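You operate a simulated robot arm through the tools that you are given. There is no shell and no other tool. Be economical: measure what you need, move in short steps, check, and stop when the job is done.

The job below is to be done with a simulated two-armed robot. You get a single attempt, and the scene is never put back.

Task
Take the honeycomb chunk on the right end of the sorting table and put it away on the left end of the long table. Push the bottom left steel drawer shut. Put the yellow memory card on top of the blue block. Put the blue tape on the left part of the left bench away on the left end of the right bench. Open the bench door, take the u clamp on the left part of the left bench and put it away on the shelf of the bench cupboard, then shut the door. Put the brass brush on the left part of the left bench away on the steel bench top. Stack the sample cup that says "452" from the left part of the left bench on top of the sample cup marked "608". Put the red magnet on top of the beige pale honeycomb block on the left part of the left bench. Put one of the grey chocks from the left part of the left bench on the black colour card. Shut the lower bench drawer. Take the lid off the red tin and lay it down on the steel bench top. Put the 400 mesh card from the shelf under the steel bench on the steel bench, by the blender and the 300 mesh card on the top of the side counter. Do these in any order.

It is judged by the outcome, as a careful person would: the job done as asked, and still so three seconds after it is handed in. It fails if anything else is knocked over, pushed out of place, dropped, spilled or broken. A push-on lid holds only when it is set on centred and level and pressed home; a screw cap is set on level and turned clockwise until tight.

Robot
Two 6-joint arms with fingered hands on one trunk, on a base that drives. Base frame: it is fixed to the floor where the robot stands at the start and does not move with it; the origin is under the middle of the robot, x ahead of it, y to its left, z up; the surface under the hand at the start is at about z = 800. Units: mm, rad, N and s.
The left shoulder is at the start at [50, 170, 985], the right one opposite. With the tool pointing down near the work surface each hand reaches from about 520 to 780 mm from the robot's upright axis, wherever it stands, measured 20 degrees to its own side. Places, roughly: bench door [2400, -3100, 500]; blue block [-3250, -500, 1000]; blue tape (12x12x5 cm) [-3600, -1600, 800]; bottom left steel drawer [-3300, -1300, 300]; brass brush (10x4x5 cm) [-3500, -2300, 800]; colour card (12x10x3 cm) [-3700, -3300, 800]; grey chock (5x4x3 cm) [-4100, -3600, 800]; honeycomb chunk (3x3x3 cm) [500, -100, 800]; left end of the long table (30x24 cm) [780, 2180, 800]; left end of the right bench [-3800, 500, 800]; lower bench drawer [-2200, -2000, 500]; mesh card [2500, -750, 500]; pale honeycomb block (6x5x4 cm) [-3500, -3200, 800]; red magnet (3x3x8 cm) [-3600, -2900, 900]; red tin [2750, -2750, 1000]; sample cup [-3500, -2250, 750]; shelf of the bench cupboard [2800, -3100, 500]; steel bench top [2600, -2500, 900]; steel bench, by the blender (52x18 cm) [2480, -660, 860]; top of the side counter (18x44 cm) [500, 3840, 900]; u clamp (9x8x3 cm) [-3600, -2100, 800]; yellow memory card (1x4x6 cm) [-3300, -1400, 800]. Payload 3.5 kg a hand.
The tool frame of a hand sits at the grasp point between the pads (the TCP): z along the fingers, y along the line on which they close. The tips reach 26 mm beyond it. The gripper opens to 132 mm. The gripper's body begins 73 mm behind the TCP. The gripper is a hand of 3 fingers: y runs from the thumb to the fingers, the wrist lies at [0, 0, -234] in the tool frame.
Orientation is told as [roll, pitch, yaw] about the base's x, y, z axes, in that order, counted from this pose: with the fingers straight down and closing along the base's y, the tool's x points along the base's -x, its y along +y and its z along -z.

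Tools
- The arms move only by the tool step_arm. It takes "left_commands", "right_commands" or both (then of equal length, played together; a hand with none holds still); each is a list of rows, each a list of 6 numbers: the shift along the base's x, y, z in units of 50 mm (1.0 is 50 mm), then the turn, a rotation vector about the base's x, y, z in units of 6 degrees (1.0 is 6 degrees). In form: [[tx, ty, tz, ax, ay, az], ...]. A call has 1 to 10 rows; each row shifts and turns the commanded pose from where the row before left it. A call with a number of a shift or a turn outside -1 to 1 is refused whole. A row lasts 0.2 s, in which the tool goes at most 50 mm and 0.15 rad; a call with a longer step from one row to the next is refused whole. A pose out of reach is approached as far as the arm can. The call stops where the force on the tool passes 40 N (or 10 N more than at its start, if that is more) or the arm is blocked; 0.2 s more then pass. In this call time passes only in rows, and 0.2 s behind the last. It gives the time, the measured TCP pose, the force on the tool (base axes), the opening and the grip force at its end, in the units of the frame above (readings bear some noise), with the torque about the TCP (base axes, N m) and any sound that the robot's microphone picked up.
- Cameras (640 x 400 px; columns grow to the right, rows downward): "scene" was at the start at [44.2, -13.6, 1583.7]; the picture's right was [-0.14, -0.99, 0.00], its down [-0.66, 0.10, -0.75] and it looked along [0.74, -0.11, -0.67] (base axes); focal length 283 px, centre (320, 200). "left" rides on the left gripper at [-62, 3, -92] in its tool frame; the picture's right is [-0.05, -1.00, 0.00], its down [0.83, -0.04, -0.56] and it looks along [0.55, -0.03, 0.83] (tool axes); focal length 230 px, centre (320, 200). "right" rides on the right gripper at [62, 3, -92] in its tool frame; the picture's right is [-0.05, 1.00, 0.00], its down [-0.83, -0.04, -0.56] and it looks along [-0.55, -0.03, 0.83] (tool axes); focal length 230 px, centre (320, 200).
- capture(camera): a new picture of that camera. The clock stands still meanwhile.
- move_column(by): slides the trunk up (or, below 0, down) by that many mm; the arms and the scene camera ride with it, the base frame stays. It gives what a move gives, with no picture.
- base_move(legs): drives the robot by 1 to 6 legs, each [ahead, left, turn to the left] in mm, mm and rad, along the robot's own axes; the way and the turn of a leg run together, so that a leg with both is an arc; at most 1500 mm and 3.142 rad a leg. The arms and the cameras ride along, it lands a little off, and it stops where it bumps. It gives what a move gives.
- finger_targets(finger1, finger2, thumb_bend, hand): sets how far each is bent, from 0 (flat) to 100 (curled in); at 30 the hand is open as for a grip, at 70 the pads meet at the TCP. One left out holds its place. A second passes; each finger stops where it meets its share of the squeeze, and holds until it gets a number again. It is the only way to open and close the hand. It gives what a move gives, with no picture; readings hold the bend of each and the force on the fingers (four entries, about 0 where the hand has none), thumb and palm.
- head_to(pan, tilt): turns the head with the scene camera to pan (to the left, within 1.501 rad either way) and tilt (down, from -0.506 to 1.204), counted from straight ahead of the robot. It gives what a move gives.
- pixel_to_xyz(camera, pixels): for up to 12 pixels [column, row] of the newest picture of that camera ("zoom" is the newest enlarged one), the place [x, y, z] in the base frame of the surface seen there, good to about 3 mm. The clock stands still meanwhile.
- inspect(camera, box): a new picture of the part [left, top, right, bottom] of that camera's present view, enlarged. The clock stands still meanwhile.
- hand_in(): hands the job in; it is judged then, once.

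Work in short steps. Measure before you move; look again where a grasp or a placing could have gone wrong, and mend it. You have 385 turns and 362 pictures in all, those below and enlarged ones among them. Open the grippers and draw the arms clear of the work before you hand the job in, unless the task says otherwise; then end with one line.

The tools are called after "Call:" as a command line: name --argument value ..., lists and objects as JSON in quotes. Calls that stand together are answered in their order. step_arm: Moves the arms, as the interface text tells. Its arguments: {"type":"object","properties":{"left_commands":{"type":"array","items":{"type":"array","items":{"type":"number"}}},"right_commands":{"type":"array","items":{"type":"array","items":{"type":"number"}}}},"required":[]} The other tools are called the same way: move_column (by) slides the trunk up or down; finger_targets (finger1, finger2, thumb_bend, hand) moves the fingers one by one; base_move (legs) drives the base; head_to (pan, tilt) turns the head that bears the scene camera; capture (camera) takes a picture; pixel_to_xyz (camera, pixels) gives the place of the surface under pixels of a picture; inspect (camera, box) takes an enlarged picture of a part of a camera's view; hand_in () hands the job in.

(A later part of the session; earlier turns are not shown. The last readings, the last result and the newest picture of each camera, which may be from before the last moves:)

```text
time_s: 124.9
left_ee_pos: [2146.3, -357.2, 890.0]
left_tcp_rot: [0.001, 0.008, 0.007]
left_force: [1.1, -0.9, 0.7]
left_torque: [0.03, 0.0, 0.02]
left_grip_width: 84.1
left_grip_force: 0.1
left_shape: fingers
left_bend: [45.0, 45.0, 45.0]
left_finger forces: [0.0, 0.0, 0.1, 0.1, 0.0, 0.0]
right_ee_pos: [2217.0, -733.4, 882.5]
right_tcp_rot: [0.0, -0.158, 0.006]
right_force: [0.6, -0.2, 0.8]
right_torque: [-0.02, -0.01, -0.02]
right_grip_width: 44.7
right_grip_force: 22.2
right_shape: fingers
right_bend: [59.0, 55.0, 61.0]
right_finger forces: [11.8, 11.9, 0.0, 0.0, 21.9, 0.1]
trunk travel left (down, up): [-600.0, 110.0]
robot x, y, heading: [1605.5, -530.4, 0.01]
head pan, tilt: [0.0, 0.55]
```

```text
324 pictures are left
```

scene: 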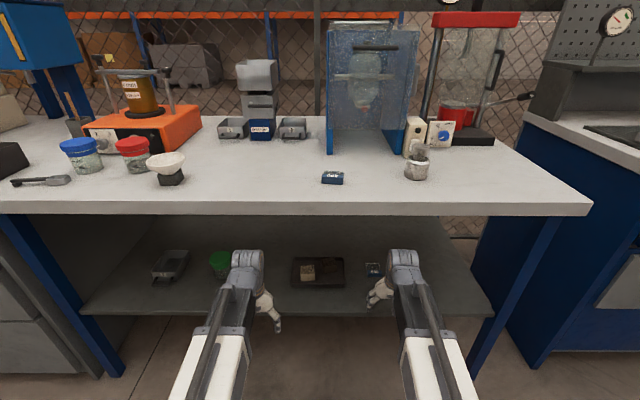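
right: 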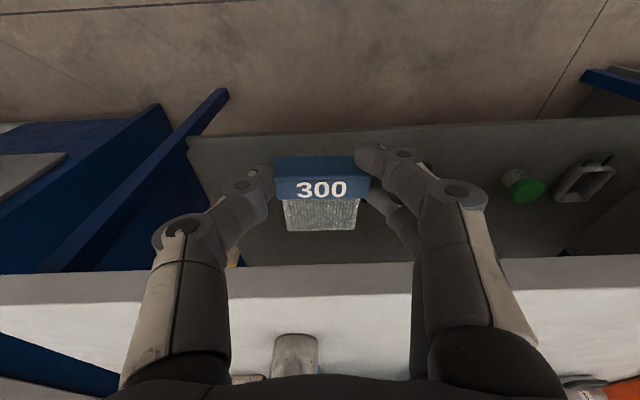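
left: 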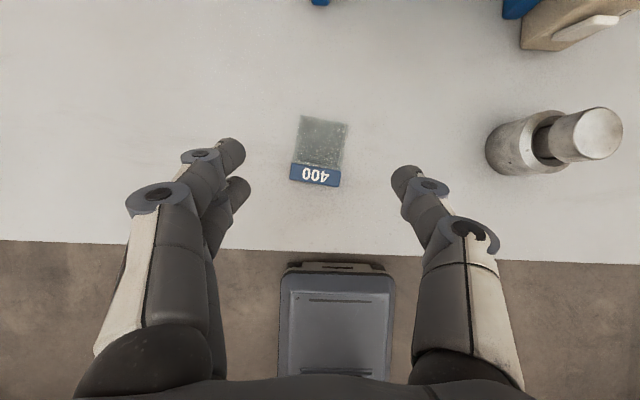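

I raise both hands, face +y, drive up the aisle to y≈2850.

Call:
step_arm --left_commands '[[0, 0, 1, 0, 0, 0], [0, 0, 1, 0, 0, 0], [0, 0, 1, 0, 0, 0]]' --right_commands '[[0, 0, 1, 0, -0.5, 0], [0, 0, 1, 0, -0.5, 0], [0, 0, 1, 0, 0, 0]]'

Call:
base_move --legs '[[0, 0, 1.565], [0, -150, 0], [1130, 0, 0], [1130, 0, 0], [1120, 0, 0]]'

Call:
head_to --pan 0.6 --tilt 0.5

Call:
capture --camera "scene"

```text
time_s: 125.7
left_ee_pos: [2146.2, -358.0, 1040.8]
left_tcp_rot: [0.004, 0.008, 0.005]
left_force: [0.4, 0.1, 0.0]
left_torque: [-0.03, 0.0, -0.01]
left_grip_width: 84.0
left_grip_force: 0.0
left_shape: fingers
left_bend: [45.0, 45.0, 45.0]
left_finger forces: [0.0, 0.0, 0.1, 0.0, 0.1, 0.0]
right_ee_pos: [2216.2, -731.7, 1033.6]
right_tcp_rot: [0.001, -0.263, 0.007]
right_force: [0.2, 0.3, 0.4]
right_torque: [0.0, 0.02, -0.01]
right_grip_width: 44.7
right_grip_force: 22.8
right_shape: fingers
right_bend: [59.0, 55.0, 61.0]
right_finger forces: [11.9, 11.8, 0.0, 0.0, 21.9, 0.1]
trunk travel left (down, up): [-600.0, 110.0]
robot x, y, heading: [1607.1, -532.1, 0.012]
head pan, tilt: [0.0, 0.55]
```

```text
time_s: 147.1
left_ee_pos: [1447.9, 3401.3, 1039.3]
left_tcp_rot: [0.002, 0.009, 1.63]
left_force: [0.9, 0.0, -0.5]
left_torque: [0.02, -0.03, -0.03]
left_grip_width: 84.5
left_grip_force: 0.1
left_shape: fingers
left_bend: [45.0, 45.0, 45.0]
left_finger forces: [0.0, 0.0, 0.1, 0.1, 0.1, 0.0]
right_ee_pos: [1818.9, 3490.2, 1032.6]
right_tcp_rot: [-0.001, -0.262, 1.632]
right_force: [0.5, 0.3, -0.1]
right_torque: [-0.01, -0.03, -0.03]
right_grip_width: 21.8
right_grip_force: 16.4
right_shape: fingers
right_bend: [70.0, 52.0, 64.0]
right_finger forces: [1.3, 15.4, 0.0, 0.0, 16.1, 0.0]
trunk travel left (down, up): [-600.0, 110.0]
robot x, y, heading: [1651.1, 2871.2, 1.629]
head pan, tilt: [0.0, 0.55]
```

```text
time_s: 148.1
left_ee_pos: [1448.3, 3401.1, 1040.0]
left_tcp_rot: [0.0, 0.009, 1.631]
left_force: [-0.4, 0.7, 0.0]
left_torque: [0.02, 0.01, -0.01]
left_grip_width: 84.9
left_grip_force: 0.0
left_shape: fingers
left_bend: [45.0, 45.0, 45.0]
left_finger forces: [0.0, 0.1, 0.0, 0.0, 0.1, 0.0]
right_ee_pos: [1818.7, 3490.4, 1033.1]
right_tcp_rot: [0.0, -0.263, 1.632]
right_force: [0.2, 0.0, 0.0]
right_torque: [-0.03, -0.01, 0.01]
right_grip_width: 21.9
right_grip_force: 16.2
right_shape: fingers
right_bend: [70.0, 52.0, 64.0]
right_finger forces: [1.3, 15.4, 0.0, 0.1, 16.2, 0.0]
trunk travel left (down, up): [-600.0, 110.0]
robot x, y, heading: [1652.4, 2871.3, 1.629]
head pan, tilt: [0.6, 0.499]
```

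```text
323 pictures are left
```

scene: 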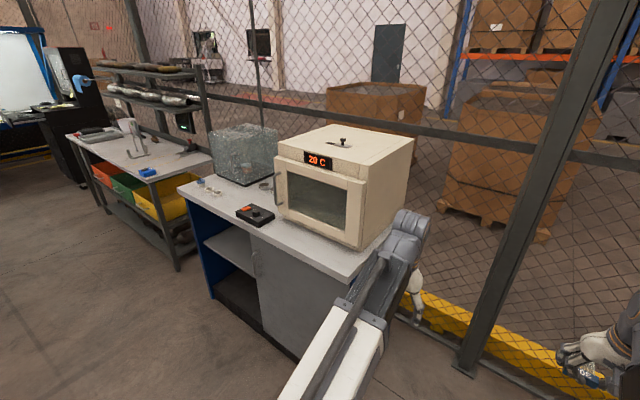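

Finger readings changed during the drive; I look at the card in the right hand.

Call:
capture --camera "right"

Call:
pixel_to_xyz --camera "scene" --pixels '[[185, 190], [350, 275], [280, 235], [225, 205], [215, 250], [200, 268], [180, 268], [160, 168], [237, 183], [255, 215], [340, 250]]'

```text
322 pictures are left
```

right: 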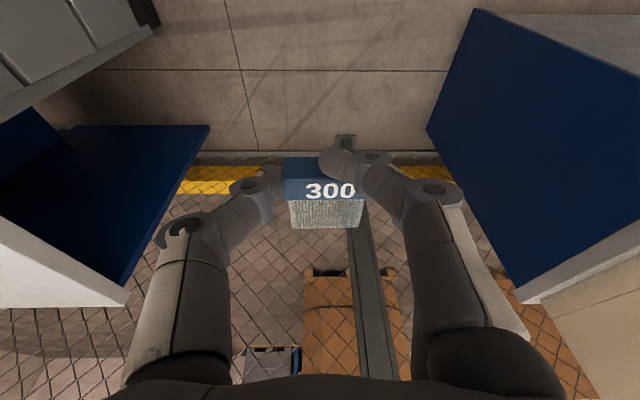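

```text
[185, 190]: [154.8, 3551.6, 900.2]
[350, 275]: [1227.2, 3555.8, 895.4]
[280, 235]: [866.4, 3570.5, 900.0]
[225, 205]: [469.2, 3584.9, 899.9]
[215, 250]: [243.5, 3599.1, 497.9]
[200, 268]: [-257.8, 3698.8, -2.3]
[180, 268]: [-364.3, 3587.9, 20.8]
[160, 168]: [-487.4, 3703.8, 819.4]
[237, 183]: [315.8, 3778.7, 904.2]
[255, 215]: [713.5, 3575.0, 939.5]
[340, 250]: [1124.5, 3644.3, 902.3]
```

Finger 1 has slid off the bar's corner but finger 2 and thumb still hold. I strafe left gently to x≈300 in two legs.

Call:
base_move --legs '[[0, 0, -0.058], [0, 450, 0], [0, 450, 0], [0, 450, 0]]'

Call:
head_to --pan -0.2 --tilt 0.7

Call:
capture --camera "scene"

Call:
capture --camera "right"

```text
time_s: 155.8
left_ee_pos: [140.3, 3417.8, 1040.3]
left_tcp_rot: [0.0, 0.009, 1.561]
left_force: [0.5, 0.3, 0.1]
left_torque: [0.03, 0.01, -0.02]
left_grip_width: 84.5
left_grip_force: 0.1
left_shape: fingers
left_bend: [45.0, 45.0, 45.0]
left_finger forces: [0.0, 0.0, 0.0, 0.0, 0.0, 0.0]
right_ee_pos: [516.7, 3480.7, 1034.7]
right_tcp_rot: [-0.001, -0.262, 1.562]
right_force: [0.0, 0.5, -0.5]
right_torque: [0.0, 0.0, 0.01]
right_grip_width: 21.5
right_grip_force: 16.4
right_shape: fingers
right_bend: [70.0, 52.0, 64.0]
right_finger forces: [1.2, 15.3, 0.0, 0.0, 16.1, 0.0]
trunk travel left (down, up): [-600.0, 110.0]
robot x, y, heading: [304.5, 2876.8, 1.567]
head pan, tilt: [0.6, 0.499]
```

```text
time_s: 157.0
left_ee_pos: [139.7, 3416.5, 1039.3]
left_tcp_rot: [0.003, 0.007, 1.562]
left_force: [-0.2, 0.6, -0.4]
left_torque: [-0.02, 0.01, 0.02]
left_grip_width: 84.4
left_grip_force: 0.1
left_shape: fingers
left_bend: [45.0, 45.0, 45.0]
left_finger forces: [0.0, 0.0, 0.1, 0.0, 0.1, 0.0]
right_ee_pos: [516.1, 3479.8, 1033.7]
right_tcp_rot: [0.001, -0.261, 1.561]
right_force: [-0.1, -0.2, -0.9]
right_torque: [-0.03, 0.0, -0.01]
right_grip_width: 21.7
right_grip_force: 16.3
right_shape: fingers
right_bend: [70.0, 52.0, 64.0]
right_finger forces: [1.4, 15.2, 0.0, 0.0, 16.2, 0.0]
trunk travel left (down, up): [-600.0, 110.0]
robot x, y, heading: [305.9, 2878.4, 1.564]
head pan, tilt: [-0.201, 0.7]
```

```text
321 pictures are left
```

scene: 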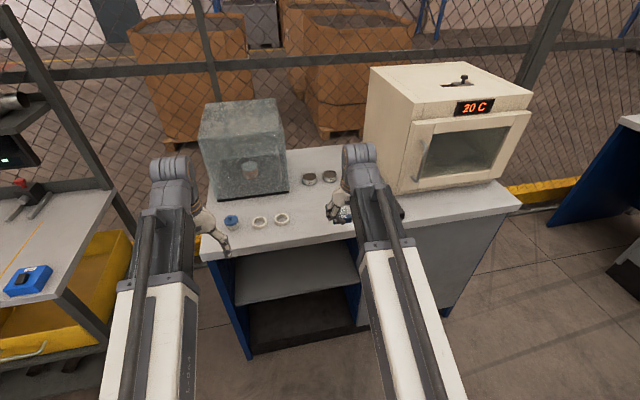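

```text
320 pictures are left
```

right: 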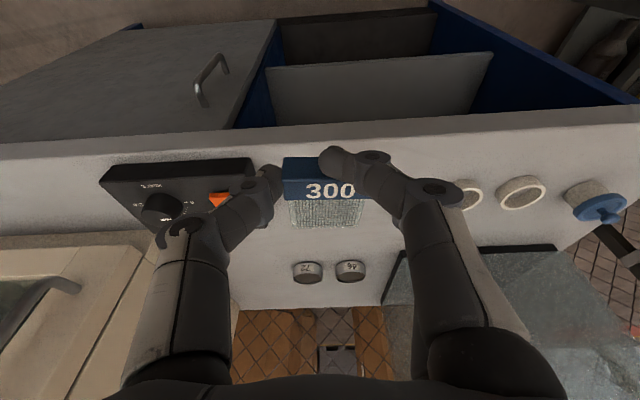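

Call:
pixel_to_xyz --camera "right" --pixels '[[307, 272], [350, 270], [462, 195], [522, 193], [250, 225], [330, 145], [330, 240], [380, 240], [250, 170]]'

```text
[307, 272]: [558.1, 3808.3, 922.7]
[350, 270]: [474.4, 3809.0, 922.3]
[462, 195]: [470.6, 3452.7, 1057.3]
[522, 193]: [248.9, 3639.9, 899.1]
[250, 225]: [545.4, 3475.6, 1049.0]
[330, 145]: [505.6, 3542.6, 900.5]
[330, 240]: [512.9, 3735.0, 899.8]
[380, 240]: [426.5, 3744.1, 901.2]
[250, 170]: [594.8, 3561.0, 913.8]
```

Spot for the card: x≈490, bar y≈3645, in front of the cups at y≈3808. I advance the base 100 mm and the arm the rest.

Call:
base_move --legs '[[100, 0, 0]]'

Call:
step_arm --right_commands '[[-0.25, 0.6, -0.4, 0, 0, 0], [-0.25, 0.6, -0.4, 0, 0, 0], [0, 0, -0.5, 0, 0, 0], [0, 0, -0.4, 0, 0, 0]]'

Call:
capture --camera "right"

Call:
inspect --camera "scene" --box '[280, 140, 440, 240]'

```text
time_s: 158.1
left_ee_pos: [139.6, 3519.0, 1039.4]
left_tcp_rot: [0.001, 0.009, 1.561]
left_force: [-0.3, 0.1, -0.1]
left_torque: [-0.04, -0.01, -0.02]
left_grip_width: 84.5
left_grip_force: 0.0
left_shape: fingers
left_bend: [45.0, 45.0, 45.0]
left_finger forces: [0.0, 0.0, 0.1, 0.0, 0.0, 0.0]
right_ee_pos: [514.4, 3583.6, 1033.7]
right_tcp_rot: [0.002, -0.261, 1.563]
right_force: [0.4, 0.1, -0.2]
right_torque: [0.0, 0.02, 0.02]
right_grip_width: 21.5
right_grip_force: 16.3
right_shape: fingers
right_bend: [70.0, 52.0, 64.0]
right_finger forces: [1.3, 15.4, 0.0, 0.0, 16.1, 0.0]
trunk travel left (down, up): [-600.0, 110.0]
robot x, y, heading: [310.8, 2978.6, 1.563]
head pan, tilt: [-0.201, 0.7]
```

```text
time_s: 159.1
left_ee_pos: [140.0, 3517.7, 1041.1]
left_tcp_rot: [0.001, 0.009, 1.563]
left_force: [0.5, 0.7, 0.1]
left_torque: [0.0, -0.03, 0.02]
left_grip_width: 84.9
left_grip_force: 0.0
left_shape: fingers
left_bend: [45.0, 45.0, 45.0]
left_finger forces: [0.1, 0.0, 0.0, 0.0, 0.0, 0.0]
right_ee_pos: [490.9, 3643.7, 947.3]
right_tcp_rot: [0.001, -0.262, 1.564]
right_force: [0.3, 0.2, -0.9]
right_torque: [0.0, 0.0, 0.02]
right_grip_width: 21.6
right_grip_force: 15.7
right_shape: fingers
right_bend: [70.0, 52.0, 64.0]
right_finger forces: [1.1, 15.4, 0.0, 0.0, 15.9, 0.0]
trunk travel left (down, up): [-600.0, 110.0]
robot x, y, heading: [310.4, 2977.7, 1.566]
head pan, tilt: [-0.201, 0.7]
```

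```text
319 pictures are left
```

right: 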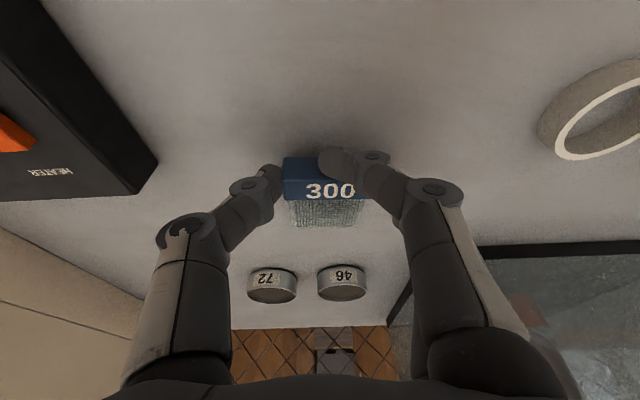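

```text
4.00 times, centred on (360, 190) of scene
```

zoom: 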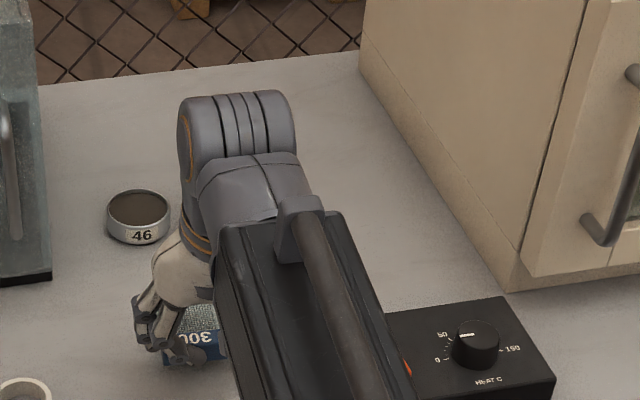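

Call:
step_arm --right_commands '[[0, 0, -0.1, 0, 0, 0], [0, 0, -0.08, 0, 0, 0], [0, 0, -0.06, 0, 0, 0]]'

```text
time_s: 159.9
left_ee_pos: [141.5, 3517.4, 1039.1]
left_tcp_rot: [0.002, 0.009, 1.562]
left_force: [-0.1, 0.2, 0.2]
left_torque: [-0.04, 0.01, -0.01]
left_grip_width: 84.6
left_grip_force: 0.0
left_shape: fingers
left_bend: [45.0, 45.0, 45.0]
left_finger forces: [0.0, 0.0, 0.0, 0.0, 0.0, 0.0]
right_ee_pos: [489.6, 3642.8, 936.6]
right_tcp_rot: [0.001, -0.262, 1.564]
right_force: [-0.3, 0.1, 0.1]
right_torque: [-0.02, -0.01, 0.02]
right_grip_width: 21.4
right_grip_force: 16.5
right_shape: fingers
right_bend: [70.0, 52.0, 64.0]
right_finger forces: [0.9, 15.4, 0.0, 0.0, 16.0, 0.0]
trunk travel left (down, up): [-600.0, 110.0]
robot x, y, heading: [308.8, 2978.6, 1.566]
head pan, tilt: [-0.201, 0.7]
```

Call:
step_arm --right_commands '[[0, 0, -0.06, 0, 0, 0]]'

Call:
finger_targets --hand "right" --finger1 42 --finger2 42 --thumb_bend 42

Call:
step_arm --right_commands '[[0, 0, 0.4, 0, 0, 0], [0, 0, 1, 0, 0, 0], [0, 0, 0.7, 0, 0, 0]]'

Call:
capture --camera "right"

```text
time_s: 160.3
left_ee_pos: [140.2, 3517.1, 1040.7]
left_tcp_rot: [0.001, 0.01, 1.561]
left_force: [0.4, 0.0, -0.2]
left_torque: [-0.03, -0.03, 0.01]
left_grip_width: 84.4
left_grip_force: 0.0
left_shape: fingers
left_bend: [45.0, 45.0, 45.0]
left_finger forces: [0.0, 0.1, 0.1, 0.0, 0.1, 0.1]
right_ee_pos: [490.3, 3643.3, 934.9]
right_tcp_rot: [0.001, -0.264, 1.563]
right_force: [-0.1, 1.5, 5.9]
right_torque: [0.12, 0.18, -0.01]
right_grip_width: 21.0
right_grip_force: 16.4
right_shape: fingers
right_bend: [71.0, 52.0, 64.0]
right_finger forces: [0.8, 15.1, 0.1, 0.0, 16.3, 0.1]
trunk travel left (down, up): [-600.0, 110.0]
robot x, y, heading: [306.1, 2973.0, 1.565]
head pan, tilt: [-0.201, 0.7]
```

```text
time_s: 161.3
left_ee_pos: [139.1, 3518.2, 1041.0]
left_tcp_rot: [0.001, 0.007, 1.562]
left_force: [0.0, 1.0, -0.4]
left_torque: [0.03, -0.01, 0.0]
left_grip_width: 84.5
left_grip_force: 0.1
left_shape: fingers
left_bend: [45.0, 45.0, 45.0]
left_finger forces: [0.0, 0.1, 0.0, 0.0, 0.1, 0.0]
right_ee_pos: [491.0, 3642.8, 934.8]
right_tcp_rot: [-0.001, -0.262, 1.564]
right_force: [3.8, -0.3, 14.8]
right_torque: [-0.18, 0.69, 0.07]
right_grip_width: 90.0
right_grip_force: 7.4
right_shape: fingers
right_bend: [46.0, 42.0, 42.0]
right_finger forces: [14.8, 0.1, 0.0, 0.0, 0.0, 0.0]
trunk travel left (down, up): [-600.0, 110.0]
robot x, y, heading: [311.0, 2977.6, 1.56]
head pan, tilt: [-0.201, 0.7]
```

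```text
time_s: 162.1
left_ee_pos: [140.2, 3518.1, 1040.0]
left_tcp_rot: [0.002, 0.011, 1.563]
left_force: [-0.5, 0.2, 0.2]
left_torque: [0.01, 0.0, 0.01]
left_grip_width: 84.8
left_grip_force: 0.0
left_shape: fingers
left_bend: [45.0, 45.0, 45.0]
left_finger forces: [0.0, 0.0, 0.0, 0.0, 0.0, 0.0]
right_ee_pos: [486.9, 3642.0, 1039.6]
right_tcp_rot: [-0.002, -0.26, 1.562]
right_force: [0.5, 0.2, -0.6]
right_torque: [-0.01, 0.01, -0.01]
right_grip_width: 94.0
right_grip_force: 0.0
right_shape: fingers
right_bend: [42.0, 42.0, 42.0]
right_finger forces: [0.1, 0.1, 0.0, 0.0, 0.0, 0.0]
trunk travel left (down, up): [-600.0, 110.0]
robot x, y, heading: [306.7, 2979.9, 1.566]
head pan, tilt: [-0.201, 0.7]
```

```text
317 pictures are left
```

right: 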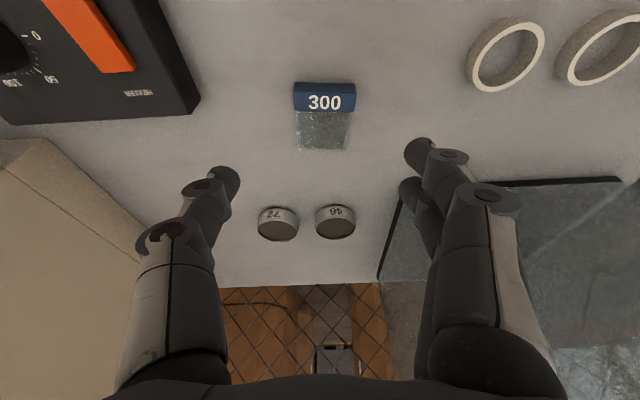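

Both mesh cards done. I back off, straighten the right hand, turn to face west (-x) and look.

Call:
base_move --legs '[[-150, 0, 0]]'

Call:
step_arm --right_commands '[[0, -0.5, 0, 0.83, 0, 0], [0, -0.5, 0, 0.83, 0, 0], [0, -0.5, 0, 0.84, 0, 0]]'

Call:
base_move --legs '[[0, 0, 1.571]]'

Call:
head_to --pan 0.0 --tilt 0.4

Call:
capture --camera "scene"

```text
time_s: 163.5
left_ee_pos: [139.8, 3366.9, 1040.5]
left_tcp_rot: [0.001, 0.007, 1.561]
left_force: [-0.1, -0.1, -0.5]
left_torque: [0.02, 0.01, 0.02]
left_grip_width: 84.7
left_grip_force: 0.1
left_shape: fingers
left_bend: [45.0, 45.0, 45.0]
left_finger forces: [0.1, 0.1, 0.0, 0.0, 0.0, 0.0]
right_ee_pos: [488.6, 3489.3, 1040.1]
right_tcp_rot: [0.001, -0.261, 1.564]
right_force: [-0.1, 0.1, 0.7]
right_torque: [0.05, 0.02, 0.02]
right_grip_width: 94.1
right_grip_force: 0.0
right_shape: fingers
right_bend: [42.0, 42.0, 42.0]
right_finger forces: [0.1, 0.1, 0.0, 0.0, 0.1, 0.0]
trunk travel left (down, up): [-600.0, 110.0]
robot x, y, heading: [310.8, 2827.7, 1.561]
head pan, tilt: [-0.201, 0.7]
```

```text
time_s: 164.3
left_ee_pos: [140.2, 3365.9, 1040.4]
left_tcp_rot: [0.002, 0.009, 1.561]
left_force: [0.3, 0.0, -0.6]
left_torque: [0.03, 0.03, -0.01]
left_grip_width: 84.2
left_grip_force: 0.1
left_shape: fingers
left_bend: [45.0, 45.0, 45.0]
left_finger forces: [0.0, 0.0, 0.1, 0.1, 0.0, 0.0]
right_ee_pos: [487.9, 3414.4, 1040.5]
right_tcp_rot: [0.003, -0.526, 1.561]
right_force: [0.3, 0.4, 0.0]
right_torque: [-0.04, -0.05, 0.01]
right_grip_width: 93.8
right_grip_force: 0.0
right_shape: fingers
right_bend: [42.0, 42.0, 42.0]
right_finger forces: [0.0, 0.0, 0.0, 0.0, 0.0, 0.1]
trunk travel left (down, up): [-600.0, 110.0]
robot x, y, heading: [305.8, 2823.3, 1.56]
head pan, tilt: [-0.201, 0.7]
```

```text
time_s: 168.5
left_ee_pos: [-238.6, 2667.5, 1039.8]
left_tcp_rot: [0.002, 0.01, 3.113]
left_force: [-0.3, 0.1, -0.4]
left_torque: [0.03, -0.04, -0.01]
left_grip_width: 84.2
left_grip_force: 0.0
left_shape: fingers
left_bend: [45.0, 45.0, 45.0]
left_finger forces: [0.0, 0.0, 0.1, 0.0, 0.0, 0.0]
right_ee_pos: [-281.9, 3016.9, 1039.7]
right_tcp_rot: [0.002, -0.524, 3.115]
right_force: [0.5, -0.3, -0.5]
right_torque: [0.0, -0.02, 0.0]
right_grip_width: 94.2
right_grip_force: 0.0
right_shape: fingers
right_bend: [42.0, 42.0, 42.0]
right_finger forces: [0.1, 0.0, 0.1, 0.1, 0.1, 0.0]
trunk travel left (down, up): [-600.0, 110.0]
robot x, y, heading: [305.4, 2823.0, 3.119]
head pan, tilt: [-0.201, 0.7]
```

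```text
time_s: 169.3
left_ee_pos: [-237.7, 2668.3, 1039.7]
left_tcp_rot: [0.003, 0.009, 3.112]
left_force: [-0.1, 0.4, -0.5]
left_torque: [-0.05, 0.03, -0.02]
left_grip_width: 84.5
left_grip_force: 0.1
left_shape: fingers
left_bend: [45.0, 45.0, 45.0]
left_finger forces: [0.0, 0.1, 0.0, 0.0, 0.0, 0.0]
right_ee_pos: [-282.0, 3017.3, 1038.7]
right_tcp_rot: [0.003, -0.522, 3.115]
right_force: [-0.9, -0.4, 1.0]
right_torque: [0.01, -0.01, -0.04]
right_grip_width: 94.1
right_grip_force: 0.1
right_shape: fingers
right_bend: [42.0, 42.0, 42.0]
right_finger forces: [0.0, 0.0, 0.0, 0.0, 0.1, 0.0]
trunk travel left (down, up): [-600.0, 110.0]
robot x, y, heading: [306.1, 2820.8, 3.116]
head pan, tilt: [0.0, 0.4]
```

```text
316 pictures are left
```

scene: 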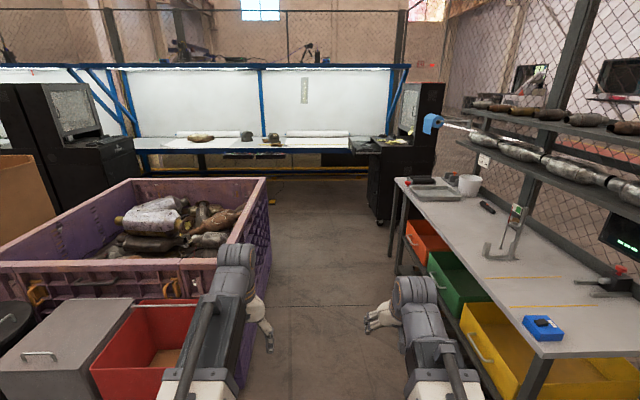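

Call:
pixel_to_xyz --camera "scene" --pixels '[[265, 178], [270, 240], [245, 370], [390, 205], [370, 215], [395, 180], [540, 355], [300, 175], [340, 190], [160, 145], [320, 130], [90, 160]]'

Call:
step_arm --right_commands '[[0, 0, 0, 0, -1, 0], [0, 0, 0, 0, -1, 0], [0, 0, 0, 0, -1, 0], [0, 0, 0, 0, -1, 0], [0, 0, 0, 0, -1, 0]]'

```text
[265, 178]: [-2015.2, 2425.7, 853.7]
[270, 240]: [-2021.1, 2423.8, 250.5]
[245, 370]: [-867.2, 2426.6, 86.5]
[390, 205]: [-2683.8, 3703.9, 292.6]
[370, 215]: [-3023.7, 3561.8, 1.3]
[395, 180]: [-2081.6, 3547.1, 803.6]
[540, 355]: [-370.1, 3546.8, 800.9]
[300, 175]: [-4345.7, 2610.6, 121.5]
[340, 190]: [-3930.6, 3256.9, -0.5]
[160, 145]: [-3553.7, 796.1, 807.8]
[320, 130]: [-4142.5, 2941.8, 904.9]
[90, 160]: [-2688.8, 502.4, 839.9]
```

```text
time_s: 170.5
left_ee_pos: [-238.1, 2667.3, 1040.1]
left_tcp_rot: [0.002, 0.008, 3.112]
left_force: [0.1, 0.3, 0.0]
left_torque: [0.02, 0.02, 0.01]
left_grip_width: 84.5
left_grip_force: 0.1
left_shape: fingers
left_bend: [45.0, 45.0, 45.0]
left_finger forces: [0.0, 0.0, 0.0, 0.0, 0.0, 0.0]
right_ee_pos: [-282.6, 3016.6, 1040.1]
right_tcp_rot: [-0.01, 0.001, 3.119]
right_force: [0.9, -0.2, 0.7]
right_torque: [0.02, -0.03, 0.02]
right_grip_width: 94.4
right_grip_force: 0.1
right_shape: fingers
right_bend: [42.0, 42.0, 42.0]
right_finger forces: [0.1, 0.0, 0.0, 0.0, 0.1, 0.0]
trunk travel left (down, up): [-600.0, 110.0]
robot x, y, heading: [300.8, 2820.9, 3.117]
head pan, tilt: [0.0, 0.4]
```

Corridor between crate (y≤2430) and right racks (y≥3545). I centre on y≈2970 and drive west to x≈-2600, then turn left to look down toward the benches.

Call:
base_move --legs '[[0, -150, 0.025], [1450, 0, 0], [1450, 0, 0], [0, 0, 0.8]]'

Call:
head_to --pan 0.5 --tilt 0.35

Call:
capture --camera "scene"

```text
time_s: 187.5
left_ee_pos: [-2821.0, 2440.4, 1040.1]
left_tcp_rot: [0.001, 0.009, -2.331]
left_force: [0.4, 0.1, 0.2]
left_torque: [0.0, -0.04, -0.02]
left_grip_width: 84.4
left_grip_force: 0.0
left_shape: fingers
left_bend: [45.0, 45.0, 45.0]
left_finger forces: [0.0, 0.1, 0.0, 0.0, 0.0, 0.0]
right_ee_pos: [-3110.0, 2641.8, 1040.1]
right_tcp_rot: [-0.01, 0.001, -2.326]
right_force: [-0.1, 0.5, -0.5]
right_torque: [0.01, 0.03, 0.02]
right_grip_width: 94.1
right_grip_force: 0.0
right_shape: fingers
right_bend: [42.0, 42.0, 42.0]
right_finger forces: [0.0, 0.0, 0.0, 0.0, 0.1, 0.1]
trunk travel left (down, up): [-600.0, 110.0]
robot x, y, heading: [-2573.5, 2948.8, -2.332]
head pan, tilt: [0.0, 0.4]
```

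```text
time_s: 188.4
left_ee_pos: [-2819.7, 2441.0, 1040.9]
left_tcp_rot: [0.002, 0.009, -2.331]
left_force: [-0.6, -0.4, 0.0]
left_torque: [0.03, 0.02, -0.01]
left_grip_width: 84.4
left_grip_force: 0.1
left_shape: fingers
left_bend: [45.0, 45.0, 45.0]
left_finger forces: [0.0, 0.0, 0.0, 0.1, 0.0, 0.0]
right_ee_pos: [-3110.1, 2642.1, 1041.3]
right_tcp_rot: [-0.01, 0.0, -2.327]
right_force: [-0.5, 0.7, 1.1]
right_torque: [-0.03, 0.0, -0.02]
right_grip_width: 94.2
right_grip_force: 0.1
right_shape: fingers
right_bend: [42.0, 42.0, 42.0]
right_finger forces: [0.0, 0.0, 0.0, 0.0, 0.1, 0.1]
trunk travel left (down, up): [-600.0, 110.0]
robot x, y, heading: [-2572.5, 2951.4, -2.327]
head pan, tilt: [0.499, 0.351]
```

```text
315 pictures are left
```

scene: 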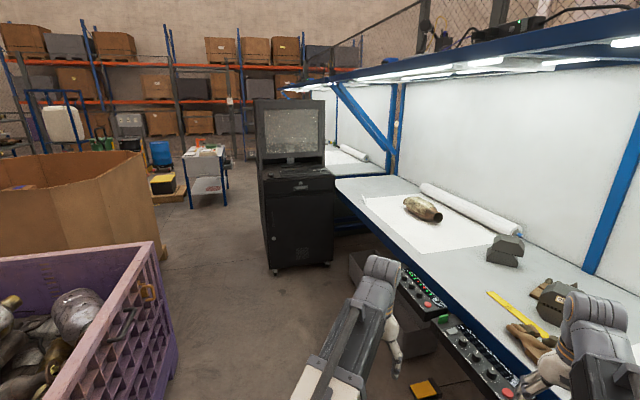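

Call:
pixel_to_xyz --camera "scene" --pixels '[[336, 182], [272, 265], [330, 260], [400, 265], [520, 395], [424, 388], [160, 270], [190, 208], [228, 205], [345, 190], [480, 220], [157, 200]]'

```text
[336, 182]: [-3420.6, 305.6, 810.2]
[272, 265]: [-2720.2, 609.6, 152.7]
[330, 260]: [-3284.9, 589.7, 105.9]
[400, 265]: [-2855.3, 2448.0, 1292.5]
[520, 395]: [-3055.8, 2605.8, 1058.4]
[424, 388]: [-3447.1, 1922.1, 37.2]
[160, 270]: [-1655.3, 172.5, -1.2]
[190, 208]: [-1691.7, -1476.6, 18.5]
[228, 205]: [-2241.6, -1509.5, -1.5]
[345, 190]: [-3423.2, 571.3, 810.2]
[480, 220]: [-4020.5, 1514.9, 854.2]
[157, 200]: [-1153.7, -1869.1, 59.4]
```

Kiosk spans x -3285…-2720 at y≲610; I go down x≈-2330 facing -y, stopping at y≈900 to look.

Call:
base_move --legs '[[0, 0, 0.76], [0, 230, 0], [1000, 0, 0], [1050, 0, 0]]'

Call:
head_to --pan -0.15 --tilt 0.35

Call:
capture --camera "scene"

```text
time_s: 201.9
left_ee_pos: [-2239.7, 349.9, 1040.0]
left_tcp_rot: [0.001, 0.008, -1.615]
left_force: [-0.3, -0.1, -0.6]
left_torque: [-0.03, 0.01, 0.01]
left_grip_width: 84.7
left_grip_force: 0.0
left_shape: fingers
left_bend: [45.0, 45.0, 45.0]
left_finger forces: [0.0, 0.1, 0.0, 0.1, 0.0, 0.1]
right_ee_pos: [-2589.7, 313.1, 1039.1]
right_tcp_rot: [-0.012, 0.0, -1.61]
right_force: [-0.4, -0.2, -1.3]
right_torque: [-0.01, 0.01, -0.02]
right_grip_width: 94.4
right_grip_force: 0.0
right_shape: fingers
right_bend: [42.0, 42.0, 42.0]
right_finger forces: [0.0, 0.1, 0.1, 0.0, 0.0, 0.0]
trunk travel left (down, up): [-600.0, 110.0]
robot x, y, heading: [-2384.3, 897.4, -1.613]
head pan, tilt: [0.499, 0.351]
```

```text
time_s: 203.0
left_ee_pos: [-2239.8, 350.4, 1039.0]
left_tcp_rot: [0.002, 0.009, -1.614]
left_force: [-0.5, -0.4, -0.2]
left_torque: [0.05, 0.03, -0.03]
left_grip_width: 84.5
left_grip_force: 0.0
left_shape: fingers
left_bend: [45.0, 45.0, 45.0]
left_finger forces: [0.0, 0.1, 0.0, 0.1, 0.0, 0.1]
right_ee_pos: [-2589.7, 312.3, 1040.2]
right_tcp_rot: [-0.009, -0.001, -1.61]
right_force: [0.4, -0.2, 0.3]
right_torque: [-0.01, 0.0, 0.0]
right_grip_width: 94.1
right_grip_force: 0.0
right_shape: fingers
right_bend: [42.0, 42.0, 42.0]
right_finger forces: [0.0, 0.0, 0.1, 0.1, 0.0, 0.1]
trunk travel left (down, up): [-600.0, 110.0]
robot x, y, heading: [-2387.7, 895.1, -1.616]
head pan, tilt: [-0.15, 0.351]
```

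```text
314 pictures are left
```

scene: 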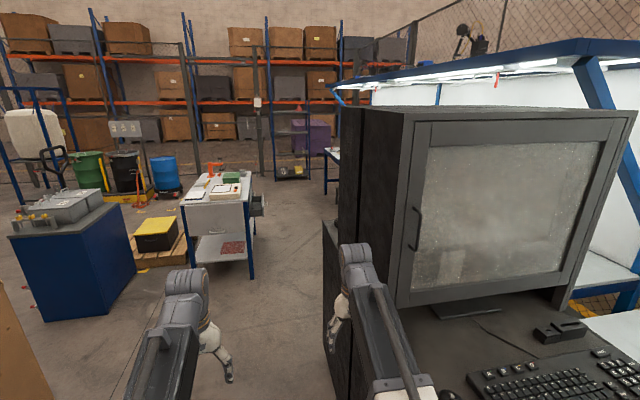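

Call:
base_move --legs '[[0, 90, 0.043], [900, 0, 0]]'

Call:
head_to --pan -0.8 --tilt 0.45

Call:
capture --camera "scene"

```text
time_s: 208.5
left_ee_pos: [-2093.3, -554.5, 1039.5]
left_tcp_rot: [0.002, 0.01, -1.541]
left_force: [0.0, -0.4, 0.7]
left_torque: [-0.05, 0.02, -0.01]
left_grip_width: 84.6
left_grip_force: 0.1
left_shape: fingers
left_bend: [45.0, 45.0, 45.0]
left_finger forces: [0.1, 0.1, 0.1, 0.0, 0.0, 0.1]
right_ee_pos: [-2440.1, -619.4, 1039.5]
right_tcp_rot: [-0.012, 0.0, -1.538]
right_force: [-0.1, -0.5, 0.7]
right_torque: [-0.02, 0.02, 0.01]
right_grip_width: 94.5
right_grip_force: 0.1
right_shape: fingers
right_bend: [42.0, 42.0, 42.0]
right_finger forces: [0.0, 0.0, 0.1, 0.0, 0.0, 0.0]
trunk travel left (down, up): [-600.0, 110.0]
robot x, y, heading: [-2280.0, -20.1, -1.537]
head pan, tilt: [-0.15, 0.351]
```

```text
time_s: 209.5
left_ee_pos: [-2092.6, -555.6, 1040.7]
left_tcp_rot: [0.001, 0.009, -1.542]
left_force: [0.4, -0.8, 0.1]
left_torque: [0.01, 0.01, 0.01]
left_grip_width: 84.6
left_grip_force: 0.0
left_shape: fingers
left_bend: [45.0, 45.0, 45.0]
left_finger forces: [0.0, 0.0, 0.0, 0.1, 0.0, 0.0]
right_ee_pos: [-2439.9, -618.8, 1039.8]
right_tcp_rot: [-0.011, -0.001, -1.538]
right_force: [0.0, 0.6, -0.4]
right_torque: [0.01, -0.02, 0.0]
right_grip_width: 94.3
right_grip_force: 0.1
right_shape: fingers
right_bend: [42.0, 42.0, 42.0]
right_finger forces: [0.1, 0.1, 0.0, 0.0, 0.0, 0.0]
trunk travel left (down, up): [-600.0, 110.0]
robot x, y, heading: [-2279.0, -21.5, -1.535]
head pan, tilt: [-0.799, 0.45]
```

```text
313 pictures are left
```

scene: 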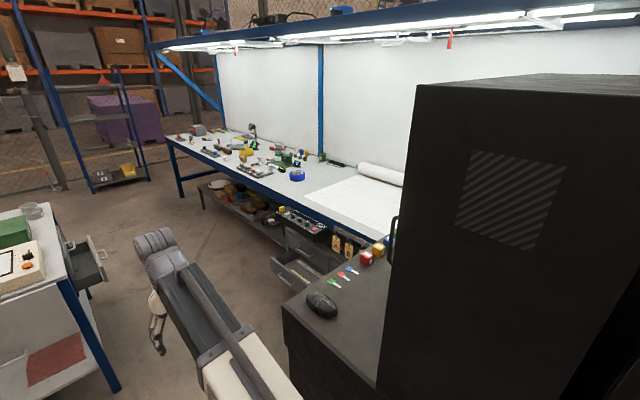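

Call:
pixel_to_xyz --camera "scene" --pixels '[[318, 300], [365, 258], [376, 248], [350, 272], [334, 282], [385, 240], [300, 275], [285, 306], [297, 176], [170, 135], [80, 265], [345, 245]]'

Call:
inspect --camera "scene" --box '[260, 200, 420, 300]'

```text
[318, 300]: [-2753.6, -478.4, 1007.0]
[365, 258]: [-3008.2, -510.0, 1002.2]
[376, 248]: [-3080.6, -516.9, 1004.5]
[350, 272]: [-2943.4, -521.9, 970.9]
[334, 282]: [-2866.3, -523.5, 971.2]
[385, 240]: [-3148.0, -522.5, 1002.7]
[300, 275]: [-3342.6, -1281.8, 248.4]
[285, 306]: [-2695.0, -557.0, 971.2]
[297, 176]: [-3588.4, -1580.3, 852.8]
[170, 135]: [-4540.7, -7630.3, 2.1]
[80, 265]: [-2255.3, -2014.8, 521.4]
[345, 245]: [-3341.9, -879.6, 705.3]
```

```text
4.00 times, centred on (340, 250) of scene
```

zoom: 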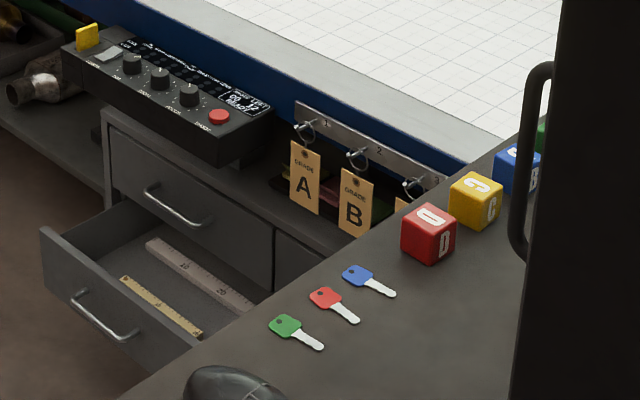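

Call:
pixel_to_xyz --camera "zoom" --pixels '[[87, 30], [87, 45], [110, 55], [517, 165], [535, 180], [100, 310], [50, 240], [190, 345], [180, 210], [215, 118], [540, 130]]'

```text
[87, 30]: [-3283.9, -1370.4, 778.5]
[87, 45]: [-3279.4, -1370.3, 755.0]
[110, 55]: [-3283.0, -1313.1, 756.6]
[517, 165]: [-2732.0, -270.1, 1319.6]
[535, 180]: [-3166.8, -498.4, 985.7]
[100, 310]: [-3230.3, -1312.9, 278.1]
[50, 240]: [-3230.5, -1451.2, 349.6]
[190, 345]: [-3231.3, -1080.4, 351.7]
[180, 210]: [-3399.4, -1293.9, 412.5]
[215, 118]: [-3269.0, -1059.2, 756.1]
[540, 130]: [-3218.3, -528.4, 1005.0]
```

Blue block "B" is near (-3165,-510,1003); the memory card stands at (-3283,-1370) with top z≈780; drawer front at x≈-3230, should close to x≈-3400. I drive to about (-2660,-1150) facing -x.

Call:
base_move --legs '[[870, 0, 0], [0, 0, -1.6], [0, 260, 0], [330, 0, 0]]'

Call:
head_to --pan 0.15 --tilt 0.75

Call:
capture --camera "scene"

```text
time_s: 221.3
left_ee_pos: [-3132.7, -1312.3, 1039.9]
left_tcp_rot: [0.003, 0.008, 3.124]
left_force: [0.3, -0.1, -0.2]
left_torque: [0.02, -0.02, -0.02]
left_grip_width: 84.5
left_grip_force: 0.2
left_shape: fingers
left_bend: [45.0, 45.0, 45.0]
left_finger forces: [0.1, 0.1, 0.0, 0.0, 0.0, 0.0]
right_ee_pos: [-3180.6, -962.8, 1038.1]
right_tcp_rot: [-0.008, 0.001, 3.128]
right_force: [-0.5, -0.7, -0.2]
right_torque: [-0.02, -0.02, 0.02]
right_grip_width: 94.2
right_grip_force: 0.0
right_shape: fingers
right_bend: [42.0, 42.0, 42.0]
right_finger forces: [0.1, 0.0, 0.0, 0.0, 0.0, 0.0]
trunk travel left (down, up): [-600.0, 110.0]
robot x, y, heading: [-2589.5, -1148.4, 3.125]
head pan, tilt: [-0.799, 0.45]
```

```text
time_s: 222.5
left_ee_pos: [-3133.0, -1311.9, 1039.7]
left_tcp_rot: [0.0, 0.009, 3.125]
left_force: [0.2, -0.4, -0.4]
left_torque: [0.0, -0.01, -0.02]
left_grip_width: 84.3
left_grip_force: 0.1
left_shape: fingers
left_bend: [45.0, 45.0, 45.0]
left_finger forces: [0.1, 0.0, 0.0, 0.0, 0.0, 0.0]
right_ee_pos: [-3181.0, -962.5, 1040.3]
right_tcp_rot: [-0.01, -0.001, 3.128]
right_force: [0.3, 0.9, 0.1]
right_torque: [-0.03, 0.01, 0.0]
right_grip_width: 94.5
right_grip_force: 0.1
right_shape: fingers
right_bend: [42.0, 42.0, 42.0]
right_finger forces: [0.0, 0.0, 0.1, 0.1, 0.0, 0.0]
trunk travel left (down, up): [-600.0, 110.0]
robot x, y, heading: [-2591.2, -1144.9, 3.13]
head pan, tilt: [0.15, 0.75]
```

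```text
311 pictures are left
```

scene: 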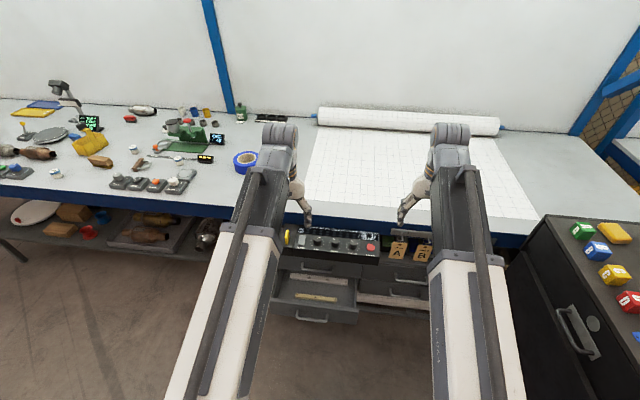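

Call:
inspect --camera "scene" --box '[260, 215, 420, 335]'

Call:
inspect --camera "scene" --box '[0, 80, 280, 255]'

```text
3.33 times, centred on (340, 275) of scene
```

zoom: 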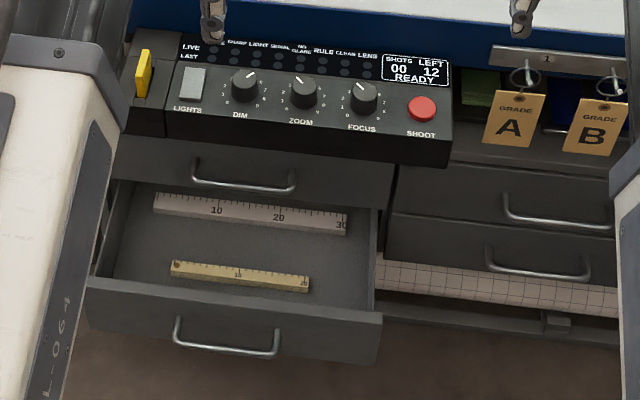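

```text
2.29 times, centred on (140, 168) of scene
```

zoom: 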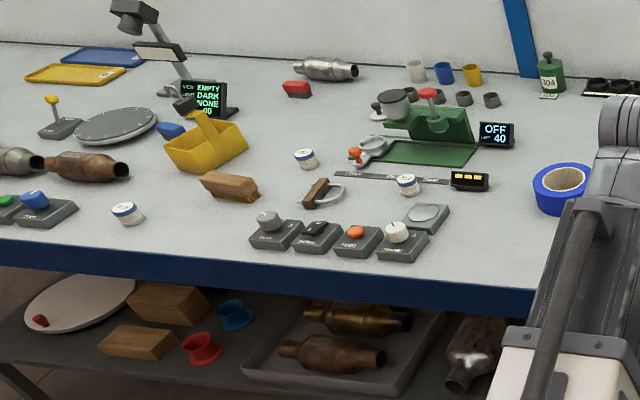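

Call:
step_arm --left_commands '[[-0.75, -0.3, -0.3, 0, 0, 0], [-0.75, -0.3, -0.5, 0, 0, 0], [-0.7, -0.3, -0.5, 0, 0, 0], [-0.5, -0.2, -0.7, 0, 0, 0]]'

Call:
capture --camera "left"

```text
time_s: 223.5
left_ee_pos: [-3268.6, -1368.1, 942.5]
left_tcp_rot: [0.002, 0.009, 3.122]
left_force: [0.8, -0.4, -0.3]
left_torque: [-0.02, 0.01, 0.0]
left_grip_width: 84.5
left_grip_force: 0.1
left_shape: fingers
left_bend: [45.0, 45.0, 45.0]
left_finger forces: [0.0, 0.0, 0.0, 0.0, 0.0, 0.0]
right_ee_pos: [-3181.0, -962.8, 1039.9]
right_tcp_rot: [-0.01, 0.002, 3.129]
right_force: [-0.6, -0.5, 0.0]
right_torque: [-0.03, -0.01, -0.03]
right_grip_width: 94.3
right_grip_force: 0.0
right_shape: fingers
right_bend: [42.0, 42.0, 42.0]
right_finger forces: [0.1, 0.1, 0.0, 0.0, 0.0, 0.0]
trunk travel left (down, up): [-600.0, 110.0]
robot x, y, heading: [-2587.2, -1151.2, 3.122]
head pan, tilt: [0.15, 0.75]
```

```text
308 pictures are left
```

left: 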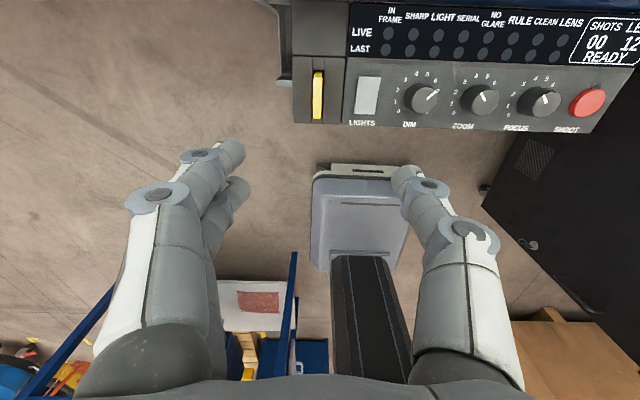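

Call:
pixel_to_xyz --camera "left" --pixels '[[319, 75], [319, 95], [318, 115], [300, 95], [340, 95], [318, 60], [368, 80], [425, 95]]'

Call:
inspect --camera "left" --box '[280, 50, 360, 130]'

```text
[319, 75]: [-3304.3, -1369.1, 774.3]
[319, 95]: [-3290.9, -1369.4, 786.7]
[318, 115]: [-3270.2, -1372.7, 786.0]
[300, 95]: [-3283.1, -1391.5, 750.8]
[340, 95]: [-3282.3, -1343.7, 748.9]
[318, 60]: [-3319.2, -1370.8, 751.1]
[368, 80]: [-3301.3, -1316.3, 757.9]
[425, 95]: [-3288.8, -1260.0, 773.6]
```

```text
5.00 times, centred on (320, 90) of left
```

zoom: 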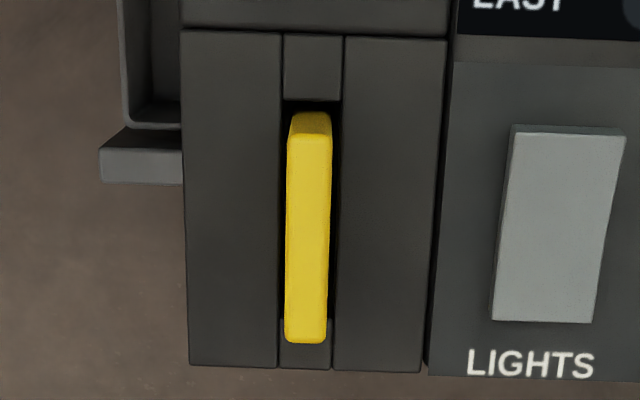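

Card top z≈787, centre (-3285,-1370), slot box top z≈750. I narrow the opening to ~40 mm and descend to z≈782.

Call:
finger_targets --hand "left" --finger1 59 --finger2 59 --thumb_bend 59

Call:
step_arm --left_commands '[[-0.32, -0.04, -0.9, 0, 0, 0], [0, 0, -0.9, 0, 0, 0], [0, 0, -0.9, 0, 0, 0]]'

Call:
capture --camera "left"

```text
time_s: 224.5
left_ee_pos: [-3267.6, -1369.0, 943.3]
left_tcp_rot: [0.0, 0.009, 3.125]
left_force: [0.6, 0.2, 0.8]
left_torque: [0.0, 0.01, 0.0]
left_grip_width: 38.5
left_grip_force: 0.0
left_shape: fingers
left_bend: [59.0, 59.0, 59.0]
left_finger forces: [0.0, 0.1, 0.0, 0.0, 0.0, 0.0]
right_ee_pos: [-3179.3, -963.0, 1039.5]
right_tcp_rot: [-0.011, 0.001, 3.127]
right_force: [-0.2, 0.2, -0.2]
right_torque: [-0.02, 0.0, 0.01]
right_grip_width: 94.4
right_grip_force: 0.0
right_shape: fingers
right_bend: [42.0, 42.0, 42.0]
right_finger forces: [0.0, 0.0, 0.0, 0.0, 0.1, 0.1]
trunk travel left (down, up): [-600.0, 110.0]
robot x, y, heading: [-2586.6, -1151.2, 3.131]
head pan, tilt: [0.15, 0.75]
```

```text
time_s: 225.3
left_ee_pos: [-3286.0, -1370.3, 802.4]
left_tcp_rot: [0.002, 0.006, 3.125]
left_force: [-0.4, 0.6, 0.2]
left_torque: [0.03, -0.04, 0.0]
left_grip_width: 38.6
left_grip_force: 0.1
left_shape: fingers
left_bend: [59.0, 59.0, 59.0]
left_finger forces: [0.1, 0.0, 0.0, 0.0, 0.0, 0.1]
right_ee_pos: [-3180.9, -962.3, 1039.8]
right_tcp_rot: [-0.012, 0.001, 3.127]
right_force: [-0.4, -0.9, 0.4]
right_torque: [0.01, -0.03, -0.01]
right_grip_width: 94.5
right_grip_force: 0.0
right_shape: fingers
right_bend: [42.0, 42.0, 42.0]
right_finger forces: [0.0, 0.0, 0.1, 0.1, 0.0, 0.0]
trunk travel left (down, up): [-600.0, 110.0]
robot x, y, heading: [-2589.7, -1148.7, 3.129]
head pan, tilt: [0.15, 0.75]
```

```text
306 pictures are left
```

left: 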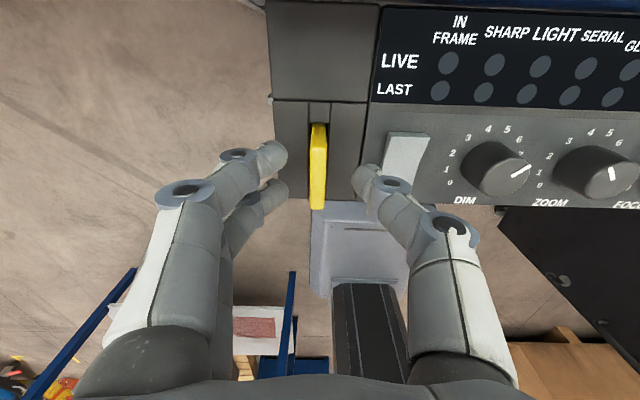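

Aligned around the card. I lower 18 mm more and close.

Call:
step_arm --left_commands '[[0, 0, -0.38, 0, 0, 0]]'

Call:
finger_targets --hand "left" --finger1 80 --finger2 80 --thumb_bend 80

Call:
step_arm --left_commands '[[0, 0, 0.3, 0, 0, 0], [0, 0, 0.6, 0, 0, 0], [0, 0, 0.6, 0, 0, 0]]'

Call:
capture --camera "left"

```text
time_s: 225.7
left_ee_pos: [-3283.9, -1370.4, 785.9]
left_tcp_rot: [0.002, 0.007, 3.125]
left_force: [-0.1, 0.3, -0.3]
left_torque: [-0.02, 0.01, -0.02]
left_grip_width: 38.7
left_grip_force: 0.1
left_shape: fingers
left_bend: [59.0, 59.0, 59.0]
left_finger forces: [0.0, 0.0, 0.0, 0.0, 0.0, 0.0]
right_ee_pos: [-3180.0, -962.9, 1041.0]
right_tcp_rot: [-0.01, 0.0, 3.126]
right_force: [0.0, 0.2, 0.4]
right_torque: [0.02, 0.0, 0.02]
right_grip_width: 94.4
right_grip_force: 0.1
right_shape: fingers
right_bend: [42.0, 42.0, 42.0]
right_finger forces: [0.1, 0.0, 0.0, 0.0, 0.1, 0.0]
trunk travel left (down, up): [-600.0, 110.0]
robot x, y, heading: [-2590.3, -1146.7, 3.127]
head pan, tilt: [0.15, 0.75]
```

```text
time_s: 226.7
left_ee_pos: [-3284.6, -1370.6, 785.7]
left_tcp_rot: [0.001, 0.01, 3.125]
left_force: [0.6, 0.5, -1.0]
left_torque: [0.06, 0.03, 0.01]
left_grip_width: 8.5
left_grip_force: 19.9
left_shape: fingers
left_bend: [75.0, 75.0, 71.0]
left_finger forces: [10.2, 9.3, 0.1, 0.0, 20.6, 0.0]
right_ee_pos: [-3180.7, -962.0, 1041.3]
right_tcp_rot: [-0.011, 0.0, 3.128]
right_force: [-0.8, -0.2, -0.8]
right_torque: [0.0, -0.01, 0.03]
right_grip_width: 93.9
right_grip_force: 0.1
right_shape: fingers
right_bend: [42.0, 42.0, 42.0]
right_finger forces: [0.0, 0.0, 0.0, 0.0, 0.0, 0.1]
trunk travel left (down, up): [-600.0, 110.0]
robot x, y, heading: [-2588.2, -1148.3, 3.129]
head pan, tilt: [0.15, 0.75]
```

```text
time_s: 227.5
left_ee_pos: [-3284.5, -1368.3, 861.3]
left_tcp_rot: [0.002, 0.009, 3.124]
left_force: [1.0, -0.3, -1.0]
left_torque: [-0.04, 0.01, -0.02]
left_grip_width: 8.5
left_grip_force: 20.1
left_shape: fingers
left_bend: [75.0, 75.0, 71.0]
left_finger forces: [10.1, 10.3, 0.0, 0.0, 20.3, 0.0]
right_ee_pos: [-3180.3, -962.4, 1040.2]
right_tcp_rot: [-0.012, -0.001, 3.128]
right_force: [-0.3, -0.5, -0.3]
right_torque: [-0.03, 0.0, -0.02]
right_grip_width: 94.5
right_grip_force: 0.1
right_shape: fingers
right_bend: [42.0, 42.0, 42.0]
right_finger forces: [0.1, 0.1, 0.0, 0.0, 0.1, 0.0]
trunk travel left (down, up): [-600.0, 110.0]
robot x, y, heading: [-2591.7, -1149.4, 3.128]
head pan, tilt: [0.15, 0.75]
```

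```text
305 pictures are left
```

left: 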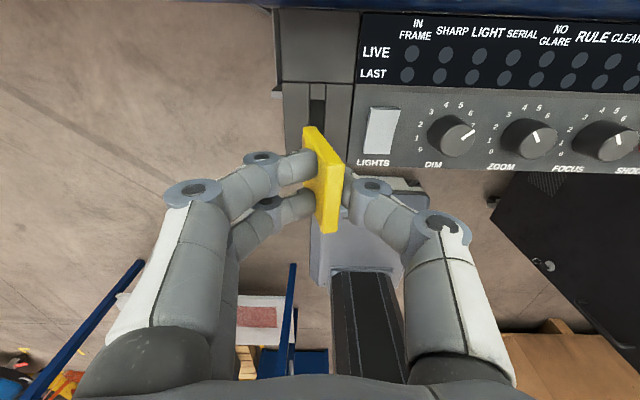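

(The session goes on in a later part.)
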